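You operate a simulated robot arm through the tools that you are given. There is no shell and no other tool.

You run a simulated robot arm. Do the job below in one go: nothing can be reset, and whatever is moved stays where it is left.

TASK
Set the pace from the belt card, zero the tally, then step once.
Fine: mode knob to STEP; the tally ends on 1 stack.
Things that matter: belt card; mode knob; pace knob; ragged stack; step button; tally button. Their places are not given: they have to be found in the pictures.

Only the result counts: the job must be done as asked and must still hold three seconds after the hand-in. Knocking over, shifting, dropping, spilling or breaking anything else fails it.

THE ROBOT
A 6-joint arm with a three-finger gripper, fixed in place. Base frame: the origin is at the foot of the arm, x ahead of it, y to its left, z up. Lengths are in m, angles in degrees, forces in N, time in s.
Its first joint turns from -166.0 to 166.0 degrees. Payload 4.89 kg.
The tool frame sits at the grasp point between the pads (the TCP): z along the fingers, y along the line on which they close. The tips reach 0.03 m beyond it. Largest opening 0.164 m; the body of the gripper starts 0.125 m behind the TCP.
Orientation is that of the tool frame in the base frame, as a unit quaternion [w, x, y, z]. With the fingers straight down and closing along the base's y, the tool's x points along the base's -x, its y along +y and its z along -z.

THE INTERFACE
- The arm moves only by the tool send_rows. Its argument "increments" is a list that holds one entry, the list of rows, each a list of 7 numbers: the turn, a rotation vector about the tool's x, y, z in units of 6 degrees (1.0 is 6 degrees), then the shift along the tool's x, y, z in units of 30 mm (1.0 is 30 mm), then the finger opening in m, from 0 to 0.164. In form: [[[rx, ry, rz, tx, ty, tz, hand], ...]]. A call has 1 to 20 rows; each row shifts and turns the commanded pose from where the row before left it, along the tool's axes as they then stand. A call with a number of a shift or a turn outside -1 to 1 is refused whole. Rows are played at 5 a second. More than 0.05 m and 8.6 degrees between two rows, or a gripper value outside its range, and nothing of the call is played. A pose out of reach is approached as far as the arm can. The call stops where the force on the tool passes 40 N (or 10 N more than at its start, if that is more) or the arm is blocked; 0.2 s more then pass. The fingers move at their own pace (about 0.108 m/s each) and stop on an object; they squeeze with about 36 N. The grip force told is the motor's: it shows also when the fingers shut on nothing. Time passes only in rows, and 0.2 s behind the last, so rows that do not move let the fingers close. The reply holds the time, the measured pose of the TCP, the force on the tool along the base axes, the opening and the grip force, in the units named above and with some noise, with the torque about the TCP (base axes, N m) and any sound that the robot's microphone picked up, and new pictures: "views" is both (left out), scene, wrist or none.
- Cameras (640 x 400 px; columns grow to the right, rows downward): "scene" is fixed at [0.2203, -0.4997, 1.5212]; the picture's right is [-0.68, 0.74, 0.00], its down [0.67, 0.61, -0.43] and it looks along [-0.32, -0.29, -0.90] (base axes); focal length 326 px, centre (320, 200). "wrist" rides on the gripper at [0.076, -0.002, -0.152] in the tool frame; the picture's right is [0.02, 1.00, 0.00], its down [-0.88, 0.02, -0.47] and it looks along [-0.47, 0.01, 0.88] (tool axes); focal length 247 px, centre (320, 200).
- move_column(by): slides the trunk up (or, below 0, down) by that many m; the arm rides with it, the base frame stays. It gives what a move gives, with no picture.
- locate(camera, pixels): for up to 12 pixels [column, row] of the newest picture of that camera ("zoom" is the newest enlarged one), the place [x, y, z] in the base frame of the surface seen there, good to about 0.003 m. No time passes.
- close_up(camera, box): a new picture of the part [left, top, right, bottom] of that camera's present view, enlarged. No time passes.
- close_job(): hands the job in; it is judged then, once.

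Leave the gripper open and the arm clear of the work at the hand-in unless told otherwise.

The tools are called after ">>>" as name(argument=value, ...) on one line, values as JSON. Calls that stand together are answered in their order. send_rows: Moves the arm, as the interface text tells. Its arguments: {"type":"object","properties":{"increments":{"type":"array","items":{"type":"array","items":{"type":"array","items":{"type":"number"}}}},"views":{"type":"string","enum":["both","scene","wrist","none"]}},"required":["increments"]} The other tools are called the same way: move_column (by) slides the trunk up or down; locate (camera, pixels) gives the place of the surface under pixels of a picture; close_up (camera, box) takes an enlarged picture of a part of a camera's view; close_job () hands the job in.

At the start:

```text
time_s: 0.0
eef_pos: [-0.0413, -0.5402, 1.1304]
tool_rot: [0.0, 0.0, 1.0, -0.001]
wrist_force: [0.6, -0.5, 0.6]
wrist_torque: [-0.01, -0.01, 0.0]
grip_width: 0.1641
gripper_force: 0.1
trunk travel left (down, up): [-0.175, 0.215]
```

scene: 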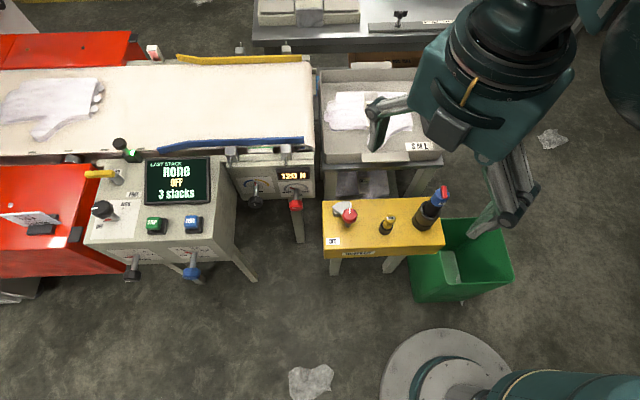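
wrist: 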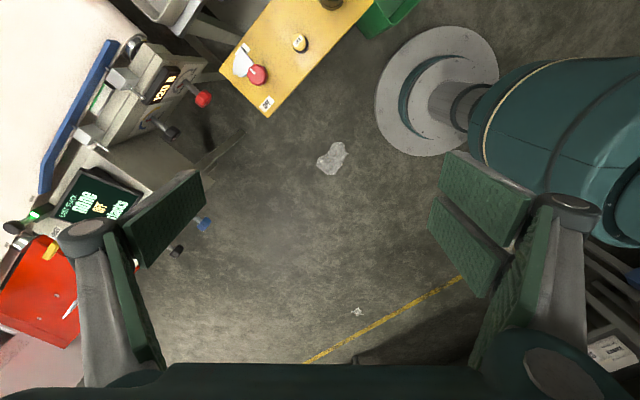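

I see a control console at left (screen about (178,181)) with buttons at (155,225) and (193,224), knobs on the front at (132,270), (192,270), a second box with knobs at (256,195) and (295,200). I'll enlarge these parts before moving.

>>> close_up(camera="scene", box=[80, 130, 240, 290])

>>> close_up(camera="scene", box=[220, 140, 330, 220])

>>> close_up(camera="scene", box=[0, 180, 130, 290])

>>> close_up(camera="scene", box=[315, 170, 455, 270])

>>> close_up(camera="scene", box=[0, 30, 320, 180])

```text
2.50 times, centred on (160, 210) of scene
```

zoom: 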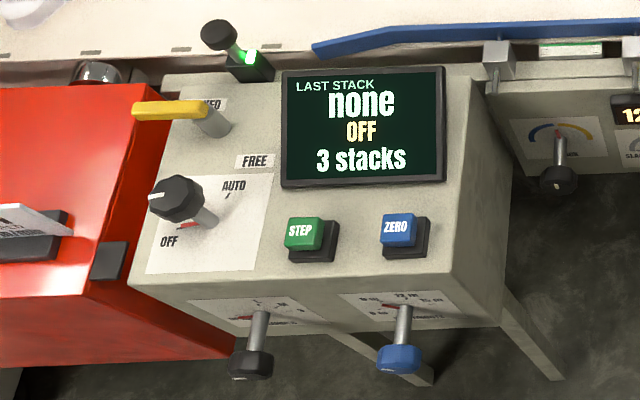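

```text
5.00 times, centred on (275, 180) of scene
```

zoom: 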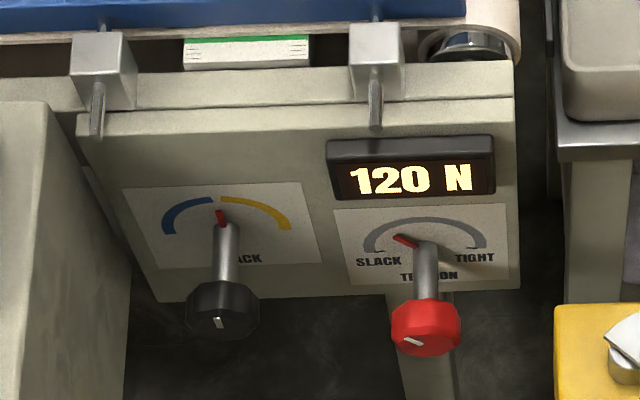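

```text
3.64 times, centred on (65, 235) of scene
```

zoom: 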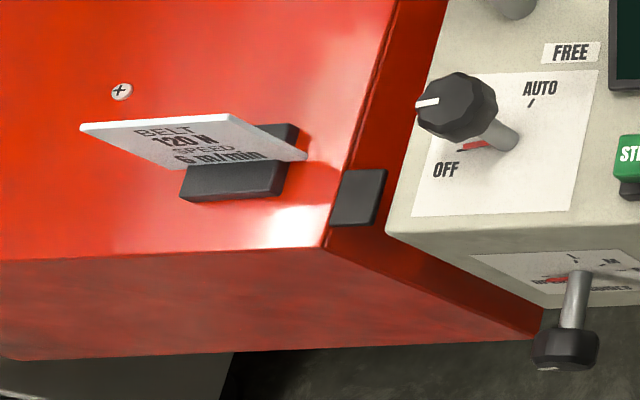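

```text
4.00 times, centred on (385, 220) of scene
```

zoom: 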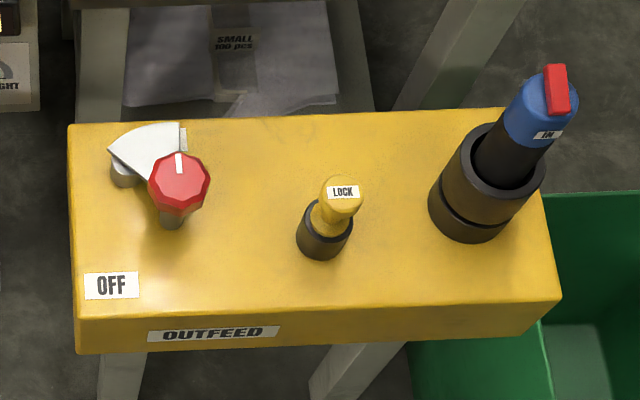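

```text
2.00 times, centred on (160, 105) of scene
```

zoom: 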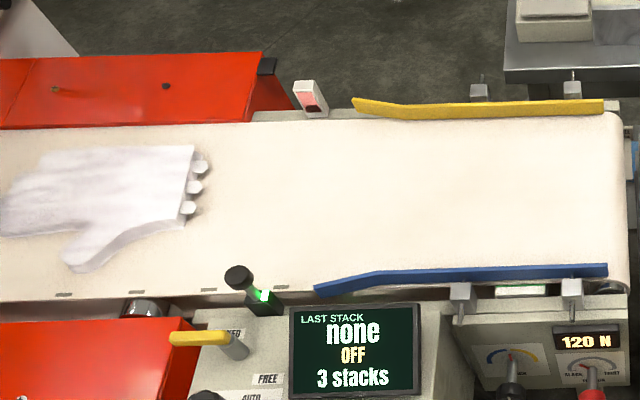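

The belt card at about (38,222) seems to say "BELT 120 N, SPEED 6 m/min". I'll zoom harder on the card, on the two front dials and on the mode dial.

>>> close_up(camera="scene", box=[14, 204, 70, 239])

>>> close_up(camera="scene", box=[120, 240, 216, 290])

>>> close_up(camera="scene", box=[84, 160, 164, 210])

>>> locate(camera="scene", pixels=[[153, 220], [194, 219], [102, 209], [131, 275], [192, 274], [118, 228], [220, 240], [130, 202], [95, 173], [178, 181], [38, 222], [125, 145]])

```text
11.43 times, centred on (42, 222) of scene
```

zoom: 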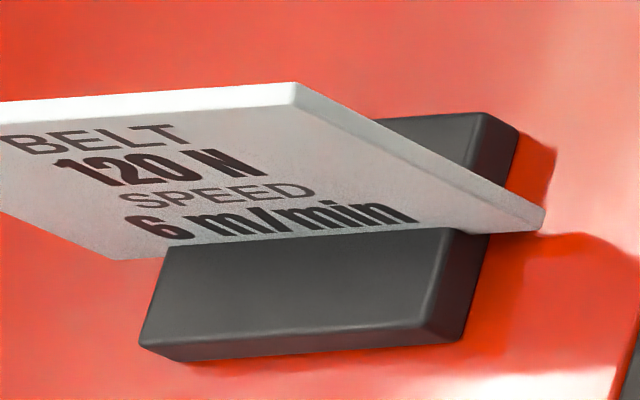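

```text
6.67 times, centred on (168, 265) of scene
```

zoom: 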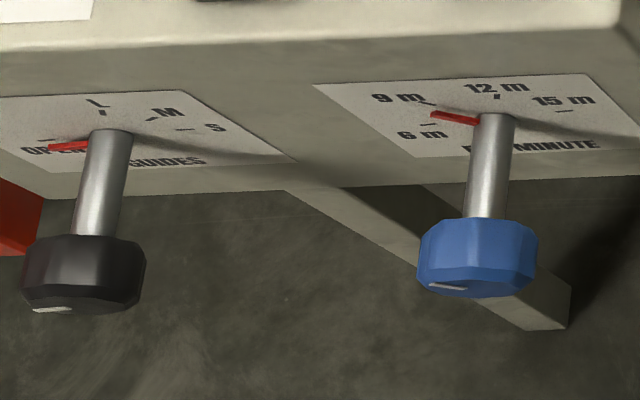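

```text
8.00 times, centred on (124, 185) of scene
```

zoom: 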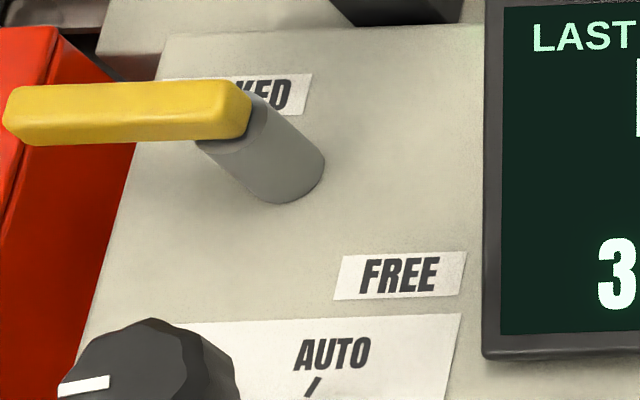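

```text
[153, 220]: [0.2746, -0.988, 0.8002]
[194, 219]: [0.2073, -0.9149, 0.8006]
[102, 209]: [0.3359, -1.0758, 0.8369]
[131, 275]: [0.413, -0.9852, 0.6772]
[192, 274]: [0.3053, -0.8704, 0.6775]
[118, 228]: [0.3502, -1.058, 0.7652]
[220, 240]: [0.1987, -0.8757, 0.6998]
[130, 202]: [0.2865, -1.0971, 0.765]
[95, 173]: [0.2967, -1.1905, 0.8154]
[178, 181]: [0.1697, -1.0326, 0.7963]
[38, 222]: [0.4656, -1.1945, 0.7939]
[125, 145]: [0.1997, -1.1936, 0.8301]
```

The card says 120 N and 6 m/min; the tension display already says 120 N. The blue knob at (192,270) is on the per-minute dial (6/9/12/15 m), so it is the pace knob; the black knob at (102,210) is the mode knob, green is STEP, blue is ZERO (tally). I'll measure dial plates and knob positions.

>>> close_up(camera="scene", box=[160, 242, 216, 277])

>>> locate(camera="scene", pixels=[[170, 253.5], [202, 252], [184, 263], [210, 260], [200, 247], [195, 258], [192, 270], [183, 272], [200, 272], [190, 283], [188, 240], [170, 246]])

>>> close_up(camera="scene", box=[84, 190, 164, 240])

>>> locate(camera="scene", pixels=[[97, 209], [108, 205], [103, 204], [101, 216], [112, 206], [132, 217], [122, 219], [140, 192], [120, 233], [133, 190], [130, 217], [126, 217]])

```text
11.43 times, centred on (188, 260) of scene
```

zoom: 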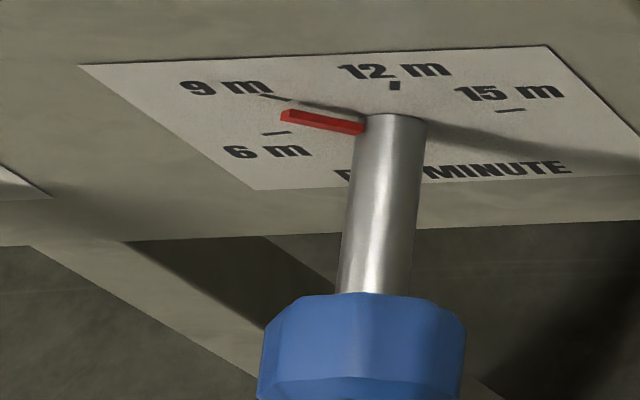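

```text
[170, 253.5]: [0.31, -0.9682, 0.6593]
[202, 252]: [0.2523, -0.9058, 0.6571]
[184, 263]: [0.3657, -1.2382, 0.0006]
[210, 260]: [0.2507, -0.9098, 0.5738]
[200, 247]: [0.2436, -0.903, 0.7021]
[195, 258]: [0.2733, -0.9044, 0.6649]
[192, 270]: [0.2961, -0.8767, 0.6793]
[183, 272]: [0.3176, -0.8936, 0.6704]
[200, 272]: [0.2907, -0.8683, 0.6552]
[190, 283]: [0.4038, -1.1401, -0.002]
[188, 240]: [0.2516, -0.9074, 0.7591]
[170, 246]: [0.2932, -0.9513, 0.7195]
```

```text
8.00 times, centred on (124, 215) of scene
```

zoom: 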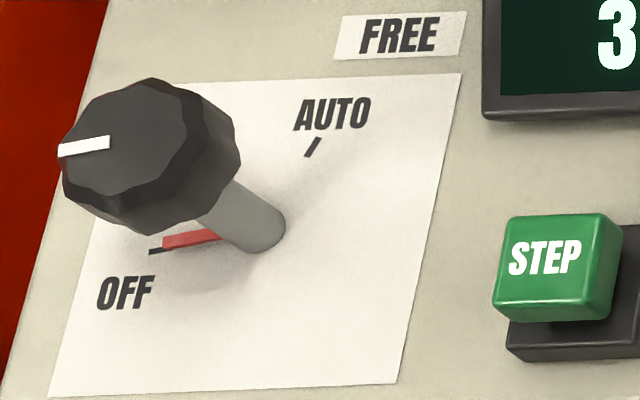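

```text
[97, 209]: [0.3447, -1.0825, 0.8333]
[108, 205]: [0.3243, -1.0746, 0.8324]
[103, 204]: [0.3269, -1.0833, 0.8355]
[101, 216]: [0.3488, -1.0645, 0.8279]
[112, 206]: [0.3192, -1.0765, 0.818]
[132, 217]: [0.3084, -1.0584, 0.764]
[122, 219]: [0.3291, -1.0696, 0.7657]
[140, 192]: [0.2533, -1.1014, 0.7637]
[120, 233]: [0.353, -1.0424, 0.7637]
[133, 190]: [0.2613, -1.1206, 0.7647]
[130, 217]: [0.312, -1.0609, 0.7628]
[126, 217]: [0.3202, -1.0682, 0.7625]
```

The belt speed must be 6 m/min (pointer now sits between 6 and 9). The mode knob axis is vertical near (0.337,-1.083) and the pace knob sticks out of the vertical front face. I need a front view, so I first yaw the tool about 43° to line up with the console, in place, high above everything.

>>> send_rows(increments=[[[0, 0, -1, 0, 0, 0, 0.164], [0, 0, -1, 0, 0, 0, 0.164], [0, 0, -1, 0, 0, 0, 0.164], [0, 0, -1, 0, 0, 0, 0.164], [0, 0, -1, 0, 0, 0, 0.164], [0, 0, -1, 0, 0, 0, 0.164], [0, 0, -1, 0, 0, 0, 0.164], [0, 0, -0.13, 0, 0, 0, 0.164]]], views="both")

```text
time_s: 1.8
eef_pos: [-0.0413, -0.5394, 1.13]
tool_rot: [0.0, -0.365, 0.931, 0.0]
wrist_force: [1.0, -0.1, 0.1]
wrist_torque: [0.0, 0.0, -0.04]
grip_width: 0.1641
gripper_force: 0.2
trunk travel left (down, up): [-0.175, 0.215]
```

scene: 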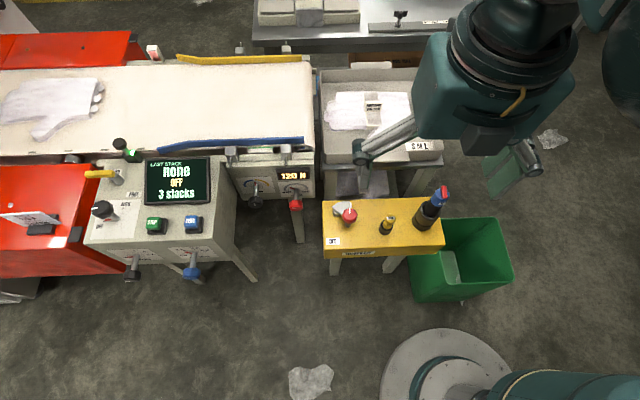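
wrist: 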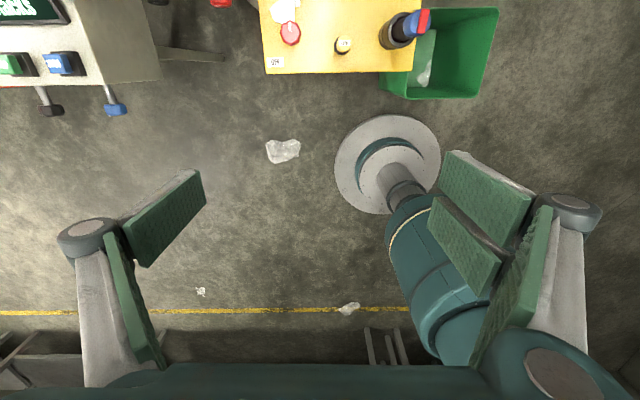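

The yaw is as wished. Now I slide the tool in front of the console at the same height (to about (0.45,-0.70,1.15)).

>>> send_rows(increments=[[[0, 0, 0, -0.56, -1, -0.045, 0.164], [0, 0, 0, -0.56, -1, -0.045, 0.164], [0, 0, 0, -0.56, -1, -0.045, 0.164], [0, 0, 0, -0.56, -1, -0.045, 0.164], [0, 0, 0, -0.56, -1, -0.045, 0.164], [0, 0, 0, -0.56, -1, -0.045, 0.164], [0, 0, 0, -0.56, -1, -0.045, 0.164], [0, 0, 0, -0.56, -1, -0.045, 0.164], [0, 0, 0, -0.56, -1, -0.045, 0.164], [0, 0, 0, -0.56, -1, -0.045, 0.164], [0, 0, 0, -0.56, -1, -0.045, 0.164], [0, 0, 0, -0.56, -1, -0.045, 0.164], [0, 0, 0, -0.56, -1, -0.045, 0.164], [0, 0, 0, -0.56, -1, -0.045, 0.164], [0, 0, 0, -0.56, -1, -0.045, 0.164]]], views="both")

```text
time_s: 5.0
eef_pos: [0.4498, -0.6999, 1.1507]
tool_rot: [0.001, -0.365, 0.931, -0.001]
wrist_force: [-0.5, 0.0, 0.7]
wrist_torque: [-0.07, -0.1, 0.02]
grip_width: 0.164
gripper_force: 0.1
trunk travel left (down, up): [-0.175, 0.215]
```

scene: 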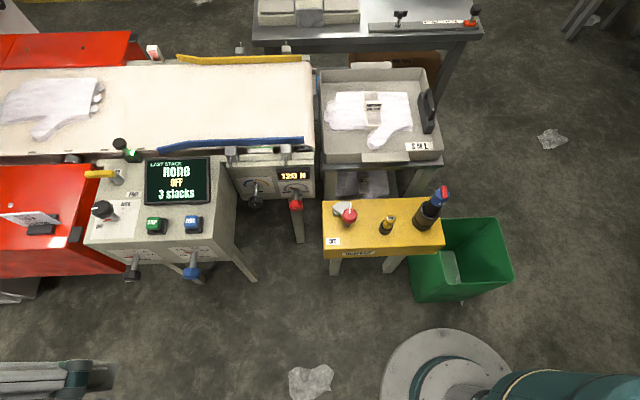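
wrist: 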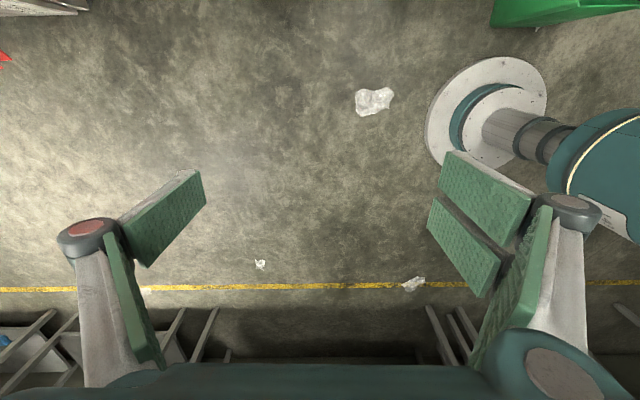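

Now I pitch the tool up so the fingers and the wrist camera point at the console front (90° about the tool's y).

>>> send_rows(increments=[[[0, 1, 0, 0, 0, 0, 0.164], [0, 1, 0, 0, 0, 0, 0.164], [0, 1, 0, 0, 0, 0, 0.164], [0, 1, 0, 0, 0, 0, 0.164], [0, 1, 0, 0, 0, 0, 0.164], [0, 1, 0, 0, 0, 0, 0.164], [0, 1, 0, 0, 0, 0, 0.164], [0, 1, 0, 0, 0, 0, 0.164], [0, 1, 0, 0, 0, 0, 0.164], [0, 1, 0, 0, 0, 0, 0.164], [0, 1, 0, 0, 0, 0, 0.164], [0, 1, 0, 0, 0, 0, 0.164], [0, 1, 0, 0, 0, 0, 0.164], [0, 1, 0, 0, 0, 0, 0.164], [0, 1, 0, 0, 0, 0, 0.164]]], views="both")

```text
time_s: 8.2
eef_pos: [0.4485, -0.6976, 1.1499]
tool_rot: [0.659, 0.258, -0.658, 0.258]
wrist_force: [-1.2, 0.1, 0.5]
wrist_torque: [0.05, -0.02, 0.12]
grip_width: 0.1637
gripper_force: 0.1
trunk travel left (down, up): [-0.175, 0.215]
```

scene: 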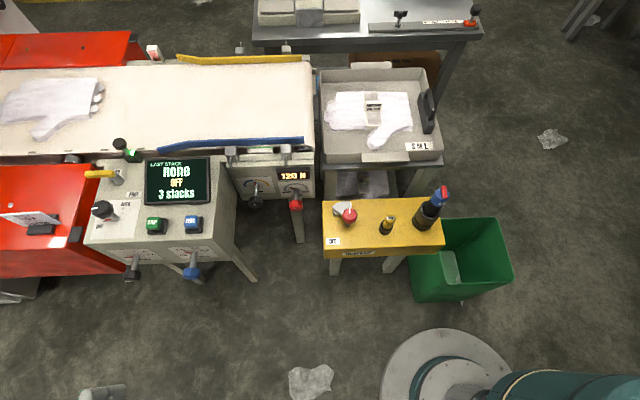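
wrist: 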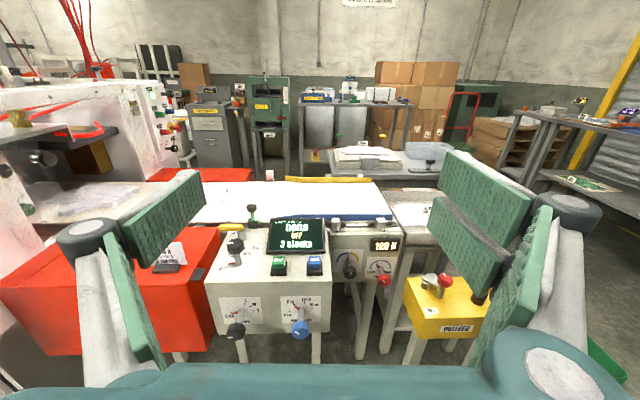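

The wrist camera now sees the whole console from the front. I enlarge the console: pace dial around (300,310), mode dial around (232,255), card at (172,258).

>>> close_up(camera="wrist", box=[205, 215, 345, 345])

>>> close_up(camera="wrist", box=[275, 290, 331, 325])

>>> close_up(camera="wrist", box=[210, 200, 274, 280])

>>> close_up(camera="wrist", box=[140, 230, 220, 280])

```text
3.08 times, centred on (275, 280) of wrist
```

zoom: 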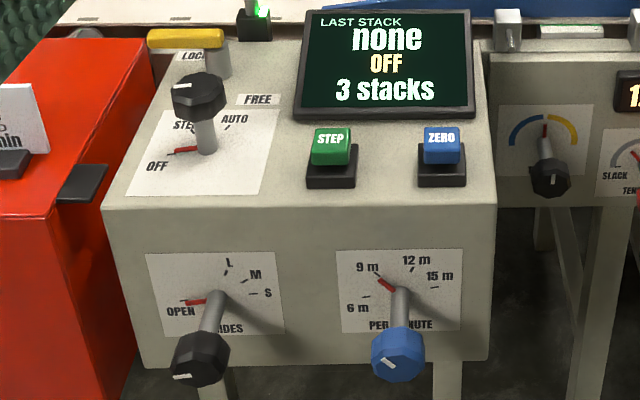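

```text
11.43 times, centred on (303, 308) of wrist
```

zoom: 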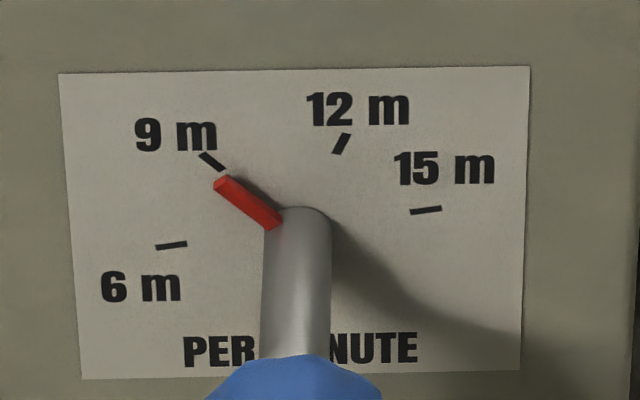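

```text
5.00 times, centred on (242, 240) of wrist
```

zoom: 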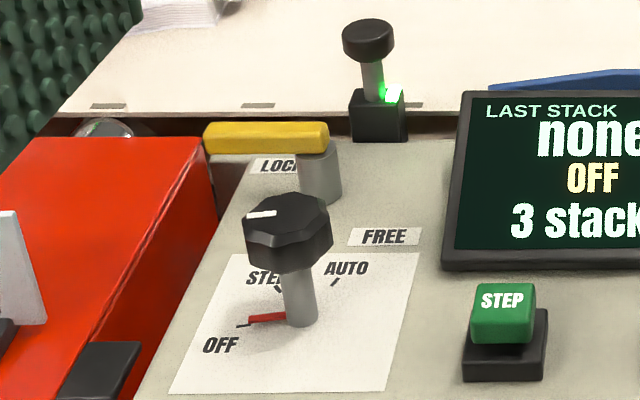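

```text
8.00 times, centred on (180, 255) of wrist
```

zoom: 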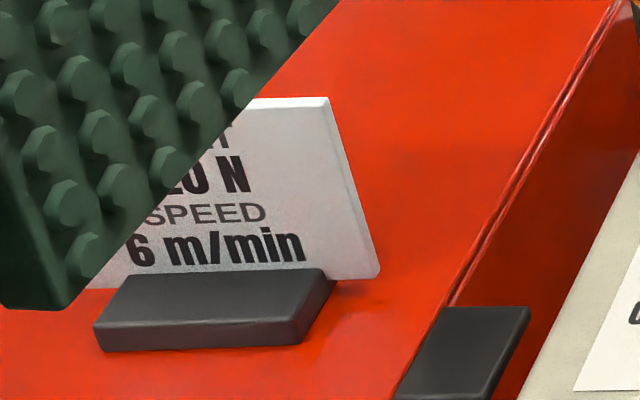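

Reading: pace pointer stands at 9 m, the card wants 6 m, about 59° counter-clockwise. Mode pointer is on OFF, STEP lies about 59° clockwise, AUTO beyond it. Pace knob axis is at about (0.264,-0.920,0.661) on the panel, head at about 45–70 mm in front. I lower the tool in front of the knob with fingers opened to 0.10.

>>> send_rows(increments=[[[0, 0, 0, -0.96, -0.071, 0, 0.1], [0, 0, 0, -0.96, -0.071, 0, 0.1], [0, 0, 0, -0.96, -0.071, 0, 0.1], [0, 0, 0, -0.96, -0.071, 0, 0.1], [0, 0, 0, -0.96, -0.071, 0, 0.1], [0, 0, 0, -0.96, -0.071, 0, 0.1], [0, 0, 0, -0.96, -0.071, 0, 0.1], [0, 0, 0, -0.96, -0.071, 0, 0.1], [0, 0, 0, -0.96, -0.071, 0, 0.1], [0, 0, 0, -0.96, -0.071, 0, 0.1], [0, 0, 0, -0.96, -0.071, 0, 0.1], [0, 0, 0, -0.96, -0.071, 0, 0.1], [0, 0, 0, -0.96, -0.071, 0, 0.1]]], views="both")

```text
time_s: 11.0
eef_pos: [0.4676, -0.7191, 0.7748]
tool_rot: [-0.658, -0.257, 0.659, -0.258]
wrist_force: [-0.6, 0.8, 1.1]
wrist_torque: [0.08, -0.09, 0.14]
grip_width: 0.0998
gripper_force: 0.0
trunk travel left (down, up): [-0.175, 0.215]
```

scene: 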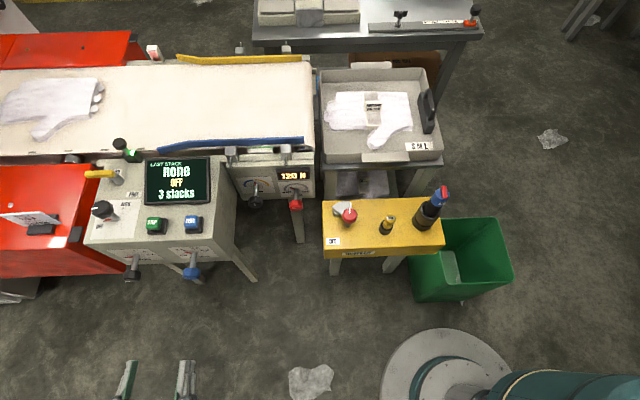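
wrist: 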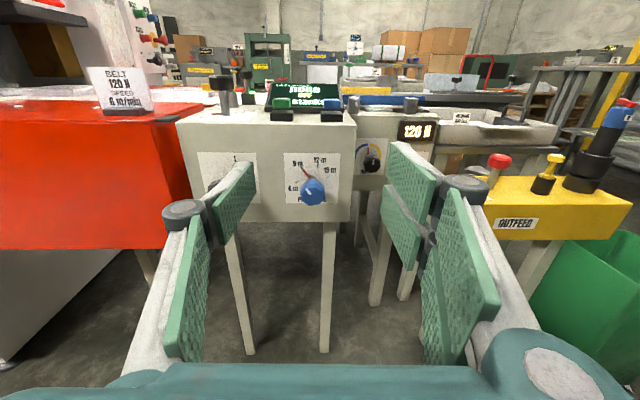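

The arm is in front of the knob, which is at wrist (313,190). I enlarge the pace dial and also locate the knob points.

>>> close_up(camera="wrist", box=[278, 148, 346, 216])

>>> close_up(camera="wrist", box=[85, 60, 165, 120])

>>> locate(camera="wrist", pixels=[[313, 190], [303, 190], [323, 190], [313, 181], [313, 202], [290, 165], [332, 158], [345, 200], [293, 186]])

```text
5.88 times, centred on (312, 182) of wrist
```

zoom: 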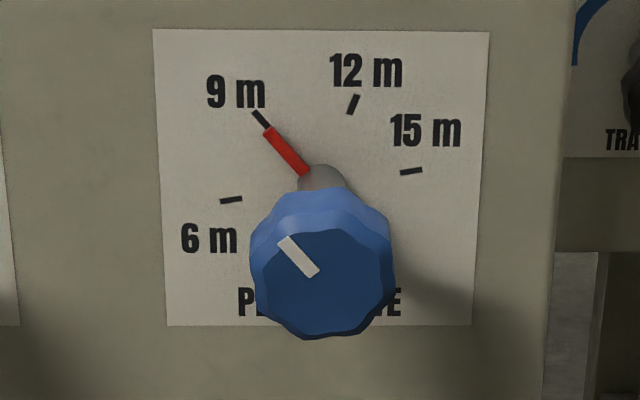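

```text
6.67 times, centred on (125, 90) of wrist
```

zoom: 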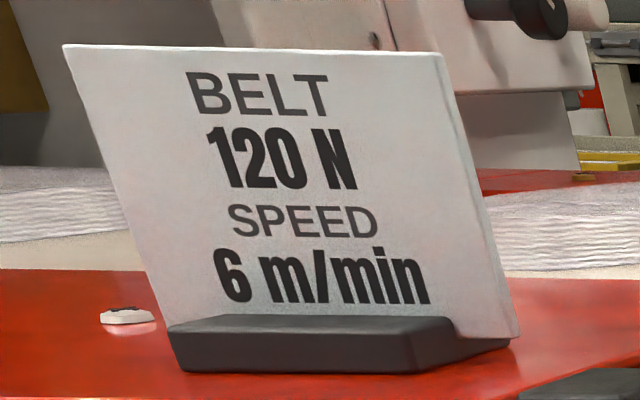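

```text
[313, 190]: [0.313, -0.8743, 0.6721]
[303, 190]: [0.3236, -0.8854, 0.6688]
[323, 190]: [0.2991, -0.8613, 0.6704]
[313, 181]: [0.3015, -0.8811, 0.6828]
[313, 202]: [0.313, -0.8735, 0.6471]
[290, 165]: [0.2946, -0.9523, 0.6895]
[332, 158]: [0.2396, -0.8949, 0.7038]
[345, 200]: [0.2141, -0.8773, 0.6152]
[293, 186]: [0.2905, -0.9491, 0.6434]
```

The card is confirmed: 6 m/min. Knob axis: lateral -0.855, height 0.662, head about 42 mm across. I go to 10 cm before the head and roll the gripper +30° so that the later -60° turn stays centred.

>>> send_rows(increments=[[[0, 0, 0, -0.752, -0.065, 0.833, 0.1], [0, 0, 0, -0.752, -0.065, 0.833, 0.1], [0, 0, 0, -0.752, -0.065, 0.833, 0.1], [0, 0, 0, -0.752, -0.065, 0.833, 0.1], [0, 0, 0, -0.752, -0.065, 0.833, 0.1], [0, 0, 1, 0, 0, 0, 0.1], [0, 0, 1, 0, 0, 0, 0.1], [0, 0, 1, 0, 0, 0, 0.1], [0, 0, 1, 0, 0, 0, 0.1], [0, 0, 1, 0, 0, 0, 0.1]]], views="both")

```text
time_s: 13.2
eef_pos: [0.3819, -0.8111, 0.6649]
tool_rot: [-0.568, -0.079, 0.703, -0.42]
wrist_force: [0.2, -0.1, 0.5]
wrist_torque: [-0.01, 0.02, 0.02]
grip_width: 0.1002
gripper_force: 0.1
out of reach, approached as far as the arm can: row 5
trunk travel left (down, up): [-0.175, 0.215]
```

scene: 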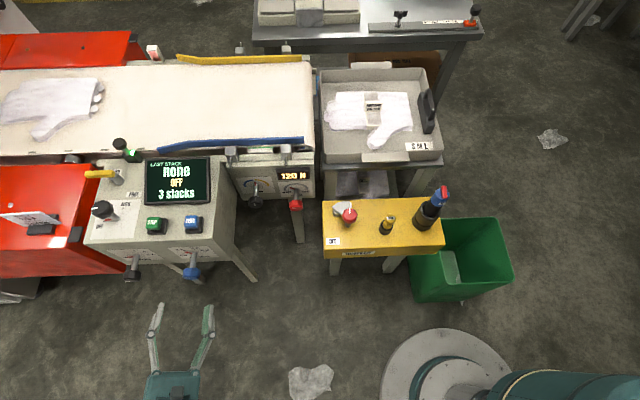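
wrist: 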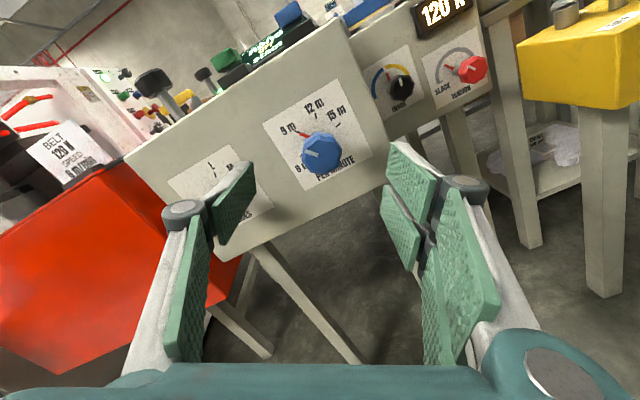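

The last translation row hit the reach limit by a few mm at this low height. I check how high the arm's shoulder is (teal link at scene (560,385)) before deciding how far to lower the trunk.

>>> locate(camera="scene", pixels=[[560, 385], [600, 380], [520, 385], [450, 345], [450, 385], [172, 385], [155, 310], [210, 310], [470, 390], [630, 390]])

>>> locate(camera="wrist", pixels=[[320, 150], [305, 150], [337, 150], [320, 135], [320, 168], [345, 130], [290, 120]])

```text
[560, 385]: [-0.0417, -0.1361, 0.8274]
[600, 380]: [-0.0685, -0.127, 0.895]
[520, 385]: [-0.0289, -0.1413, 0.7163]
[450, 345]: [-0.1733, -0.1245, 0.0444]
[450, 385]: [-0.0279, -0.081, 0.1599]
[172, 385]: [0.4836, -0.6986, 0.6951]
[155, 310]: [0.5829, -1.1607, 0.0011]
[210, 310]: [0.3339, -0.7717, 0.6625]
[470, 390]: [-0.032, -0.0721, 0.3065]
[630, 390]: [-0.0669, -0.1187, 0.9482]
```

```text
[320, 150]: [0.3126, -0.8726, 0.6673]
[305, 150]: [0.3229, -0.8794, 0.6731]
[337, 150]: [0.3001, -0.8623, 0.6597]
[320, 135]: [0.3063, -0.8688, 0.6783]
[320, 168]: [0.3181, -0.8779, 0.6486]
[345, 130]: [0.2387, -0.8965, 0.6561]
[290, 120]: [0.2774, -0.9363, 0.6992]
```

The shoulder column reaches above 0.95 m, so lowering the trunk will bring the knob well into reach. The tool hangs free in front of the console (tips ~6 cm before the knob, nothing below), so I lower the trunk 0.15 m.

>>> move_column(by=-0.15)

```text
time_s: 14.9
eef_pos: [0.3816, -0.8102, 0.5158]
tool_rot: [-0.568, -0.08, 0.703, -0.42]
wrist_force: [-0.2, -0.3, -0.4]
wrist_torque: [-0.06, -0.01, 0.01]
grip_width: 0.1001
gripper_force: 0.1
trunk travel left (down, up): [-0.025, 0.365]
```

Now I raise the tool back to the knob height (0.662) at the same standoff.

>>> send_rows(increments=[[[0, 0, 0, 0.842, -0.495, 0, 0.1], [0, 0, 0, 0.842, -0.495, 0, 0.1], [0, 0, 0, 0.842, -0.495, 0, 0.1], [0, 0, 0, 0.842, -0.495, 0, 0.1], [0, 0, 0, 0.842, -0.495, 0, 0.1], [0, 0, 0, 0, 0, 0, 0.1]]], views="wrist")

```text
time_s: 16.4
eef_pos: [0.3822, -0.8098, 0.6596]
tool_rot: [-0.569, -0.079, 0.703, -0.419]
wrist_force: [0.7, 0.6, -0.2]
wrist_torque: [0.0, 0.04, -0.01]
grip_width: 0.1
gripper_force: 0.2
trunk travel left (down, up): [-0.025, 0.365]
```

wrist: 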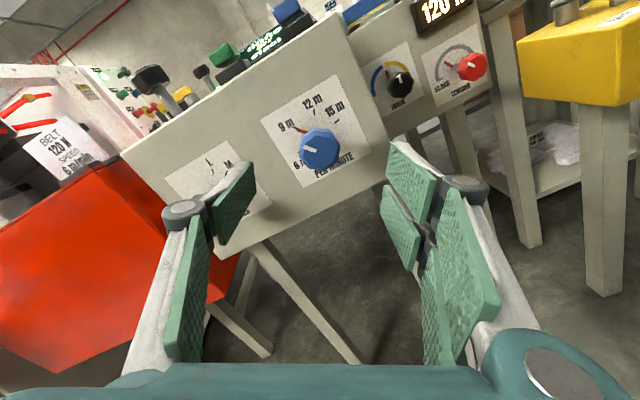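

I enlarge the knob to check alignment (centre about (319,147)).

>>> close_up(camera="wrist", box=[279, 122, 359, 172])

```text
8.00 times, centred on (319, 147) of wrist
```

zoom: 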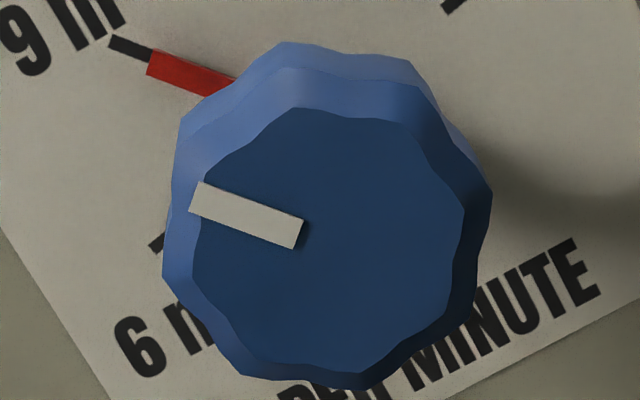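

The TCP axis lines up with the knob within about 1 mm. I go forward 0.102 m so the pads surround the head (tips still ~3 cm off the panel), then close.

>>> send_rows(increments=[[[0, 0, 0, 0, 0, 0.85, 0.1], [0, 0, 0, 0, 0, 0.85, 0.1], [0, 0, 0, 0, 0, 0.85, 0.1], [0, 0, 0, 0, 0, 0.85, 0.1], [0, 0, 0, 0, 0, 0, 0.1]]], views="both")

```text
time_s: 17.6
eef_pos: [0.3075, -0.8809, 0.661]
tool_rot: [-0.569, -0.079, 0.703, -0.42]
wrist_force: [0.3, 0.4, -0.9]
wrist_torque: [-0.02, 0.02, -0.01]
grip_width: 0.1001
gripper_force: 0.2
trunk travel left (down, up): [-0.025, 0.365]
```

scene: 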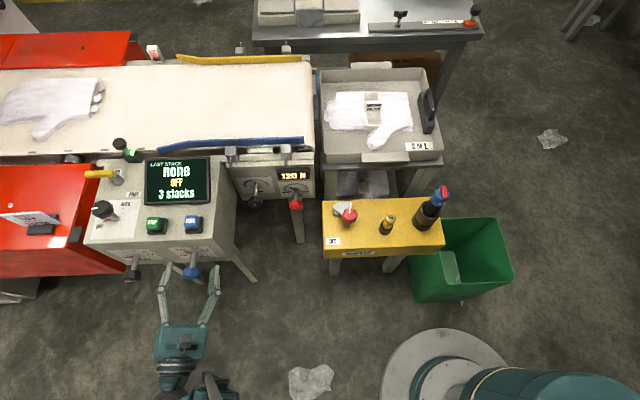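
wrist: 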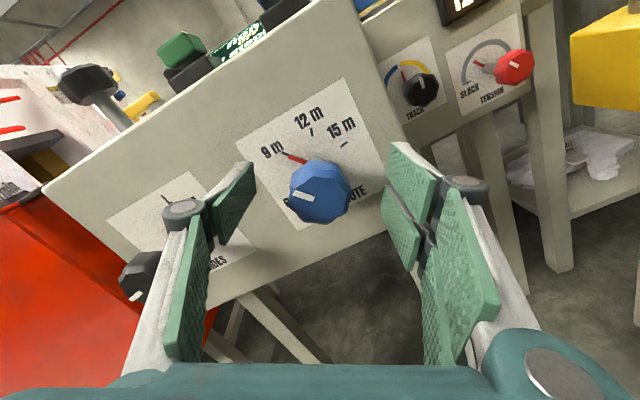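

The knob head is between the pads. I close the fingers on it now.

>>> send_rows(increments=[[[0, 0, 0, 0, 0, 0, 0.06], [0, 0, 0, 0, 0, 0, 0.03], [0, 0, 0, 0, 0, 0, 0.02], [0, 0, 0, 0, 0, 0, 0.02]]], views="wrist")

```text
time_s: 18.6
eef_pos: [0.3076, -0.8805, 0.6607]
tool_rot: [-0.569, -0.08, 0.703, -0.419]
wrist_force: [5.0, -19.0, 9.1]
wrist_torque: [-0.25, 0.26, 0.61]
grip_width: 0.0399
gripper_force: 44.9
trunk travel left (down, up): [-0.025, 0.365]
```

wrist: 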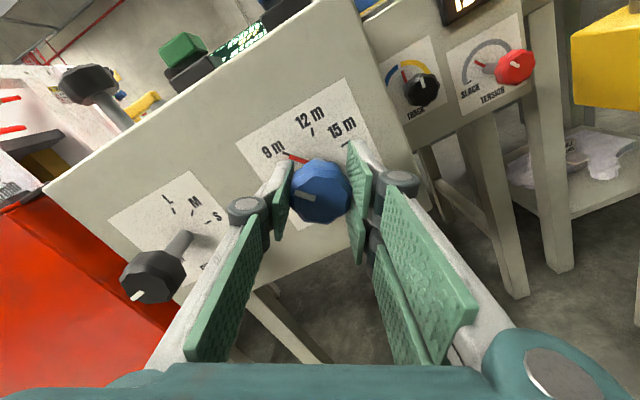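

Gripped (0.040 m); a ~20 N sideways force shows the tool is about a mm off along its +y. I ease the tool about 1 mm along -y and look at the force.

>>> send_rows(increments=[[[0, 0, 0, 0, -0.04, 0, 0.02], [0, 0, 0, 0, 0, 0, 0.02]]], views="none")

```text
time_s: 19.1
eef_pos: [0.3071, -0.88, 0.6604]
tool_rot: [-0.569, -0.078, 0.704, -0.419]
wrist_force: [-5.5, -9.6, 7.1]
wrist_torque: [-0.14, 0.11, 0.64]
grip_width: 0.0401
gripper_force: 44.5
trunk travel left (down, up): [-0.025, 0.365]
```

Force is down. Now I turn the knob counter-clockwise (as seen from the front), first about 30°, and watch the torque.

>>> send_rows(increments=[[[0, 0, -0.5, 0, 0, 0, 0.02], [0, 0, -0.5, 0, 0, 0, 0.02], [0, 0, -0.5, 0, 0, 0, 0.02], [0, 0, -0.5, 0, 0, 0, 0.02], [0, 0, -0.5, 0, 0, 0, 0.02], [0, 0, -0.5, 0, 0, 0, 0.02], [0, 0, -0.5, 0, 0, 0, 0.02], [0, 0, -0.5, 0, 0, 0, 0.02], [0, 0, -0.5, 0, 0, 0, 0.02], [0, 0, -0.5, 0, 0, 0, 0.02]]], views="both")

```text
time_s: 20.6
eef_pos: [0.3079, -0.8819, 0.6595]
tool_rot: [-0.626, -0.185, 0.684, -0.327]
wrist_force: [1.7, 6.8, -5.1]
wrist_torque: [-0.42, 0.41, 0.4]
grip_width: 0.0402
gripper_force: 44.6
trunk travel left (down, up): [-0.025, 0.365]
stopped in row 7: the force on the tool passed its limit at 41 N (the readings are from after the stop); the commanded pose is now the measured one
```

scene: 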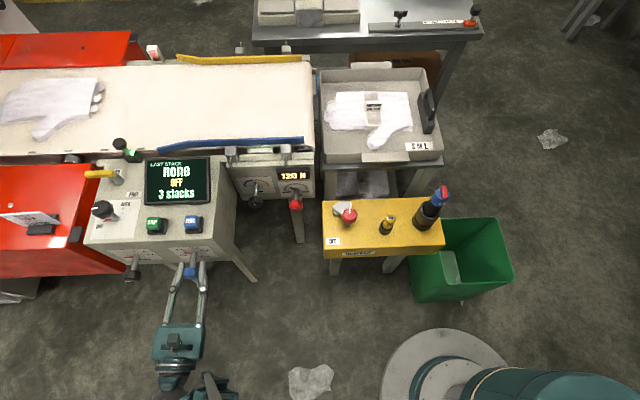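
wrist: 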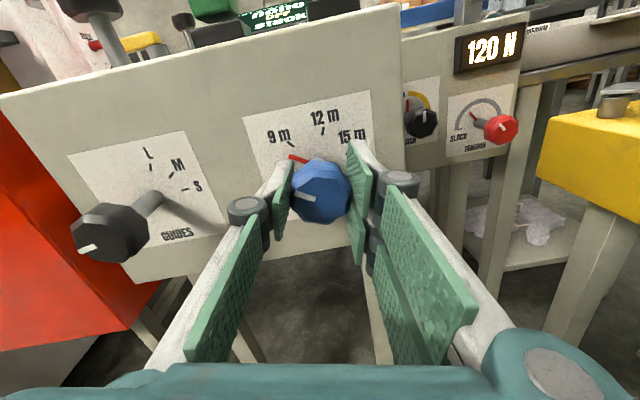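

The knob follows (about 17° done), but a side load stopped the turn because the tool's axis is a little off the knob's. I continue in smaller bites and read the force.

>>> send_rows(increments=[[[0, 0, -0.5, 0, 0, 0, 0.02], [0, 0, -0.5, 0, 0, 0, 0.02], [0, 0, -0.5, 0, 0, 0, 0.02]]], views="wrist")

```text
time_s: 21.4
eef_pos: [0.3072, -0.8815, 0.6605]
tool_rot: [-0.649, -0.238, 0.667, -0.277]
wrist_force: [6.8, -9.6, -5.2]
wrist_torque: [-0.52, 0.51, 0.57]
grip_width: 0.0401
gripper_force: 44.4
trunk travel left (down, up): [-0.025, 0.365]
```

wrist: 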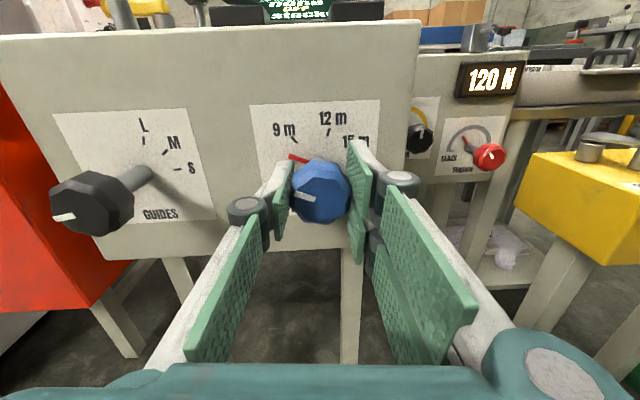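

About 26° turned. The load points to -y and down, so I add a small shift that way and turn on.

>>> send_rows(increments=[[[0, 0, -0.5, -0.01, -0.025, 0, 0.02], [0, 0, -0.5, 0, -0.01, 0, 0.02], [0, 0, -0.5, 0, -0.01, 0, 0.02]]], views="none")

```text
time_s: 22.2
eef_pos: [0.3077, -0.8812, 0.6604]
tool_rot: [0.669, 0.29, -0.646, 0.224]
wrist_force: [0.9, 14.1, -5.8]
wrist_torque: [-0.59, 0.57, 0.49]
grip_width: 0.0401
gripper_force: 45.0
trunk travel left (down, up): [-0.025, 0.365]
```

About 35° turned, force small. I turn further by 9° and look.

>>> send_rows(increments=[[[0, 0, -0.5, -0.01, 0.01, 0, 0.02], [0, 0, -0.5, 0, 0, 0, 0.02], [0, 0, -0.5, 0, 0, 0, 0.02]]], views="wrist")

```text
time_s: 23.0
eef_pos: [0.3077, -0.8809, 0.6604]
tool_rot: [0.685, 0.34, -0.621, 0.172]
wrist_force: [2.8, 32.2, -10.9]
wrist_torque: [-0.08, 0.11, 0.4]
grip_width: 0.0397
gripper_force: 45.1
trunk travel left (down, up): [-0.025, 0.365]
```

wrist: 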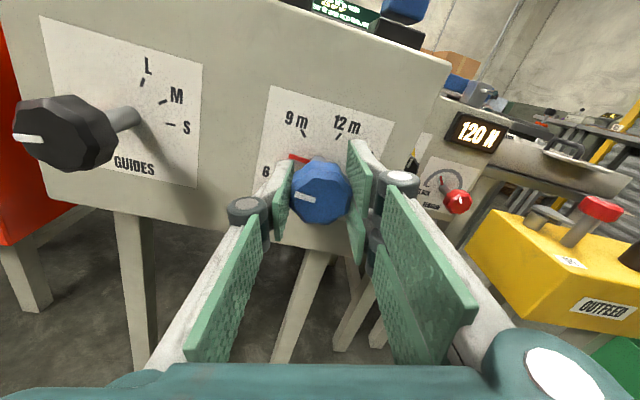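

About 44° turned; the load asks for a shift to +y and slightly back. I relieve and continue.

>>> send_rows(increments=[[[0, 0, 0, -0.01, 0.035, -0.03, 0.02], [0, 0, -0.5, 0, 0.01, 0, 0.02], [0, 0, -0.5, 0, 0.01, 0, 0.02]]], views="none")

```text
time_s: 23.8
eef_pos: [0.3069, -0.8821, 0.6609]
tool_rot: [0.693, 0.373, -0.602, 0.136]
wrist_force: [7.9, 1.3, -11.5]
wrist_torque: [-0.26, 0.28, 0.65]
grip_width: 0.0399
gripper_force: 44.5
trunk travel left (down, up): [-0.025, 0.365]
```

About 51° turned. Two more small rows, then a look at the pointer.

>>> send_rows(increments=[[[0, 0, -0.5, -0.015, 0, 0, 0.02], [0, 0, -0.5, 0, 0, 0, 0.02], [0, 0, 0, 0, 0, 0, 0.02]]], views="both")

>>> close_up(camera="scene", box=[160, 242, 216, 277])

>>> close_up(camera="wrist", box=[240, 100, 400, 230])

```text
time_s: 24.6
eef_pos: [0.307, -0.8819, 0.6612]
tool_rot: [0.699, 0.404, -0.582, 0.101]
wrist_force: [9.9, -36.3, 4.5]
wrist_torque: [-0.12, 0.15, 0.46]
grip_width: 0.0398
gripper_force: 44.6
trunk travel left (down, up): [-0.025, 0.365]
```

scene: 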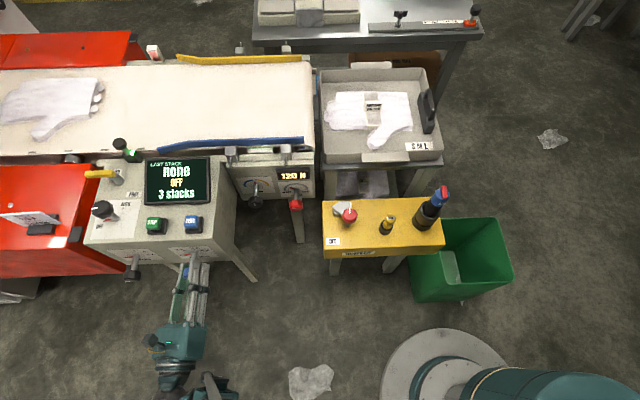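
wrist: 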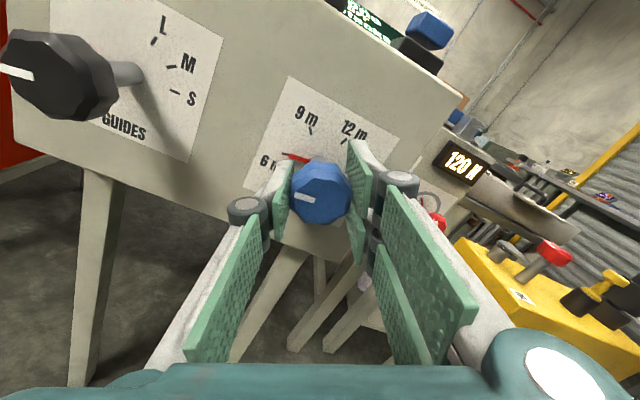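

```text
11.43 times, centred on (188, 260) of scene
```

zoom: 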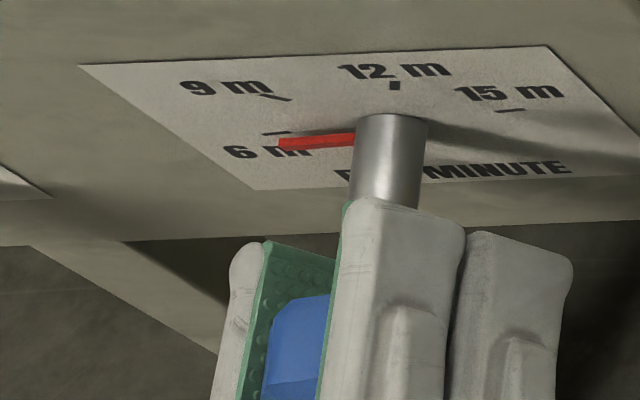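

```text
3.08 times, centred on (320, 165) of wrist
```

zoom: 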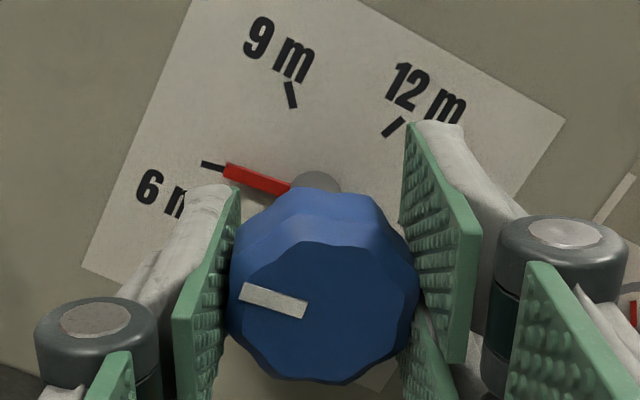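

The pointer is nearly on the 6 m tick. I take a sharper look at the pointer/tick before a final touch.

>>> close_up(camera="wrist", box=[270, 130, 334, 170])

```text
10.00 times, centred on (302, 150) of wrist
```

zoom: 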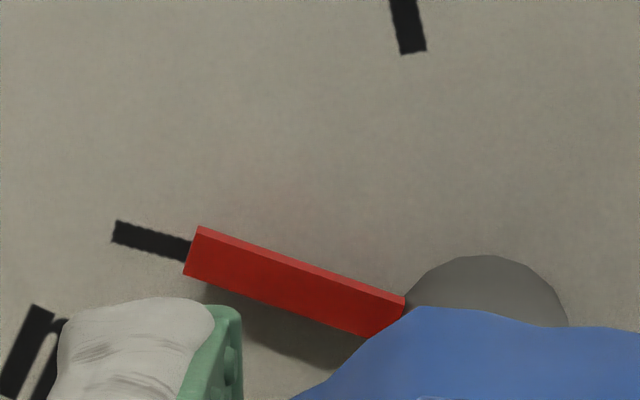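

Working out the geometry from this picture, the pointer still stands about 3.5° short of the 6 m tick. I relieve the side load (~1 mm) and turn 3.6° more.

>>> send_rows(increments=[[[0, 0, 0, 0.018, -0.035, -0.01, 0.02], [0, 0, -0.3, 0, 0, 0, 0.02], [0, 0, -0.3, 0, 0, 0, 0.02], [0, 0, 0, 0, 0, 0, 0.02]]], views="wrist")

>>> close_up(camera="wrist", box=[270, 130, 334, 170])

```text
time_s: 25.6
eef_pos: [0.3072, -0.8812, 0.6598]
tool_rot: [0.701, 0.421, -0.57, 0.078]
wrist_force: [-6.2, -19.8, 4.5]
wrist_torque: [-0.28, -0.21, 0.69]
grip_width: 0.0399
gripper_force: 44.8
trunk travel left (down, up): [-0.025, 0.365]
```

wrist: 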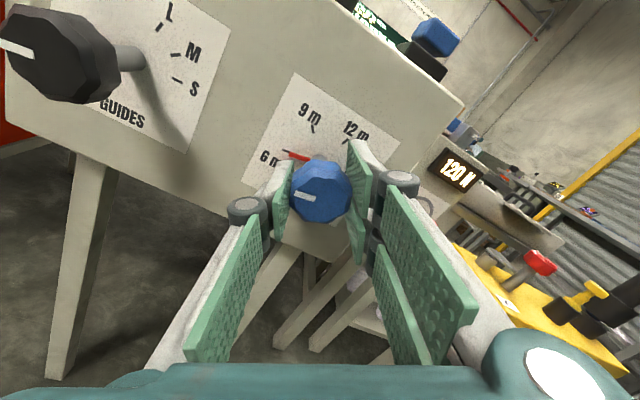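

```text
10.00 times, centred on (302, 150) of wrist
```

zoom: 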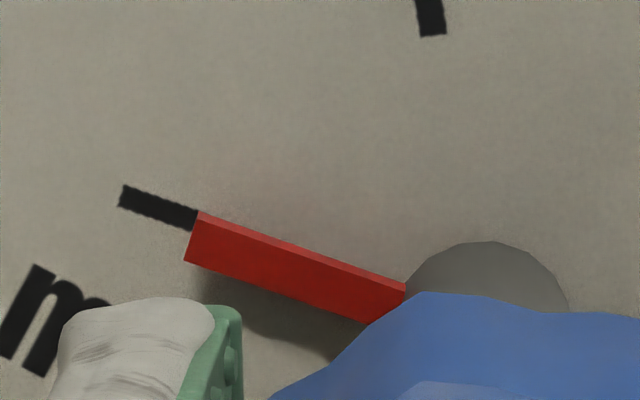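

Pointer and 6 m tick are now parallel and in line. I open the fingers and back away straight along the tool axis to check.

>>> send_rows(increments=[[[0, 0, 0, 0, 0, 0, 0.06], [0, 0, 0, 0, 0, 0, 0.1], [0, 0, 0, 0, 0, 0, 0.1], [0, 0, 0, 0, 0, -0.8, 0.1], [0, 0, 0, 0, 0, -1, 0.1], [0, 0, 0, 0, 0, -1, 0.1], [0, 0, 0, 0, 0, -1, 0.1]]], views="both")

>>> close_up(camera="scene", box=[160, 242, 216, 277])

>>> close_up(camera="wrist", box=[279, 112, 359, 162])

```text
time_s: 27.2
eef_pos: [0.3912, -0.8043, 0.6591]
tool_rot: [0.702, 0.421, -0.57, 0.077]
wrist_force: [-0.1, 0.3, -0.9]
wrist_torque: [0.0, 0.01, -0.01]
grip_width: 0.1
gripper_force: 0.1
trunk travel left (down, up): [-0.025, 0.365]
```

scene: 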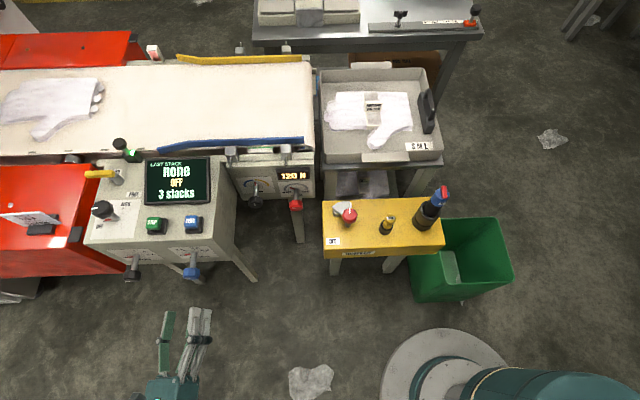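
wrist: 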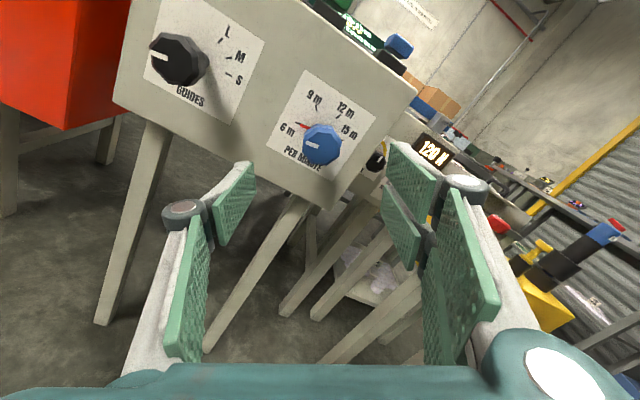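

```text
11.43 times, centred on (188, 260) of scene
```

zoom: 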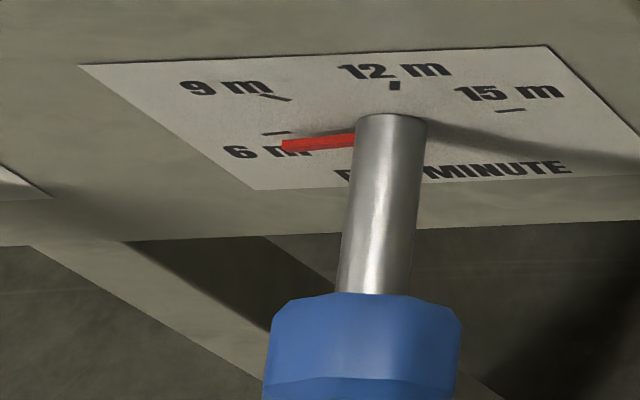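

```text
8.00 times, centred on (319, 137) of wrist
```

zoom: 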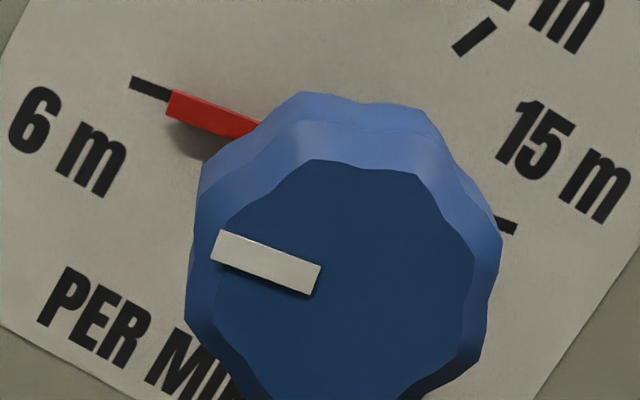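

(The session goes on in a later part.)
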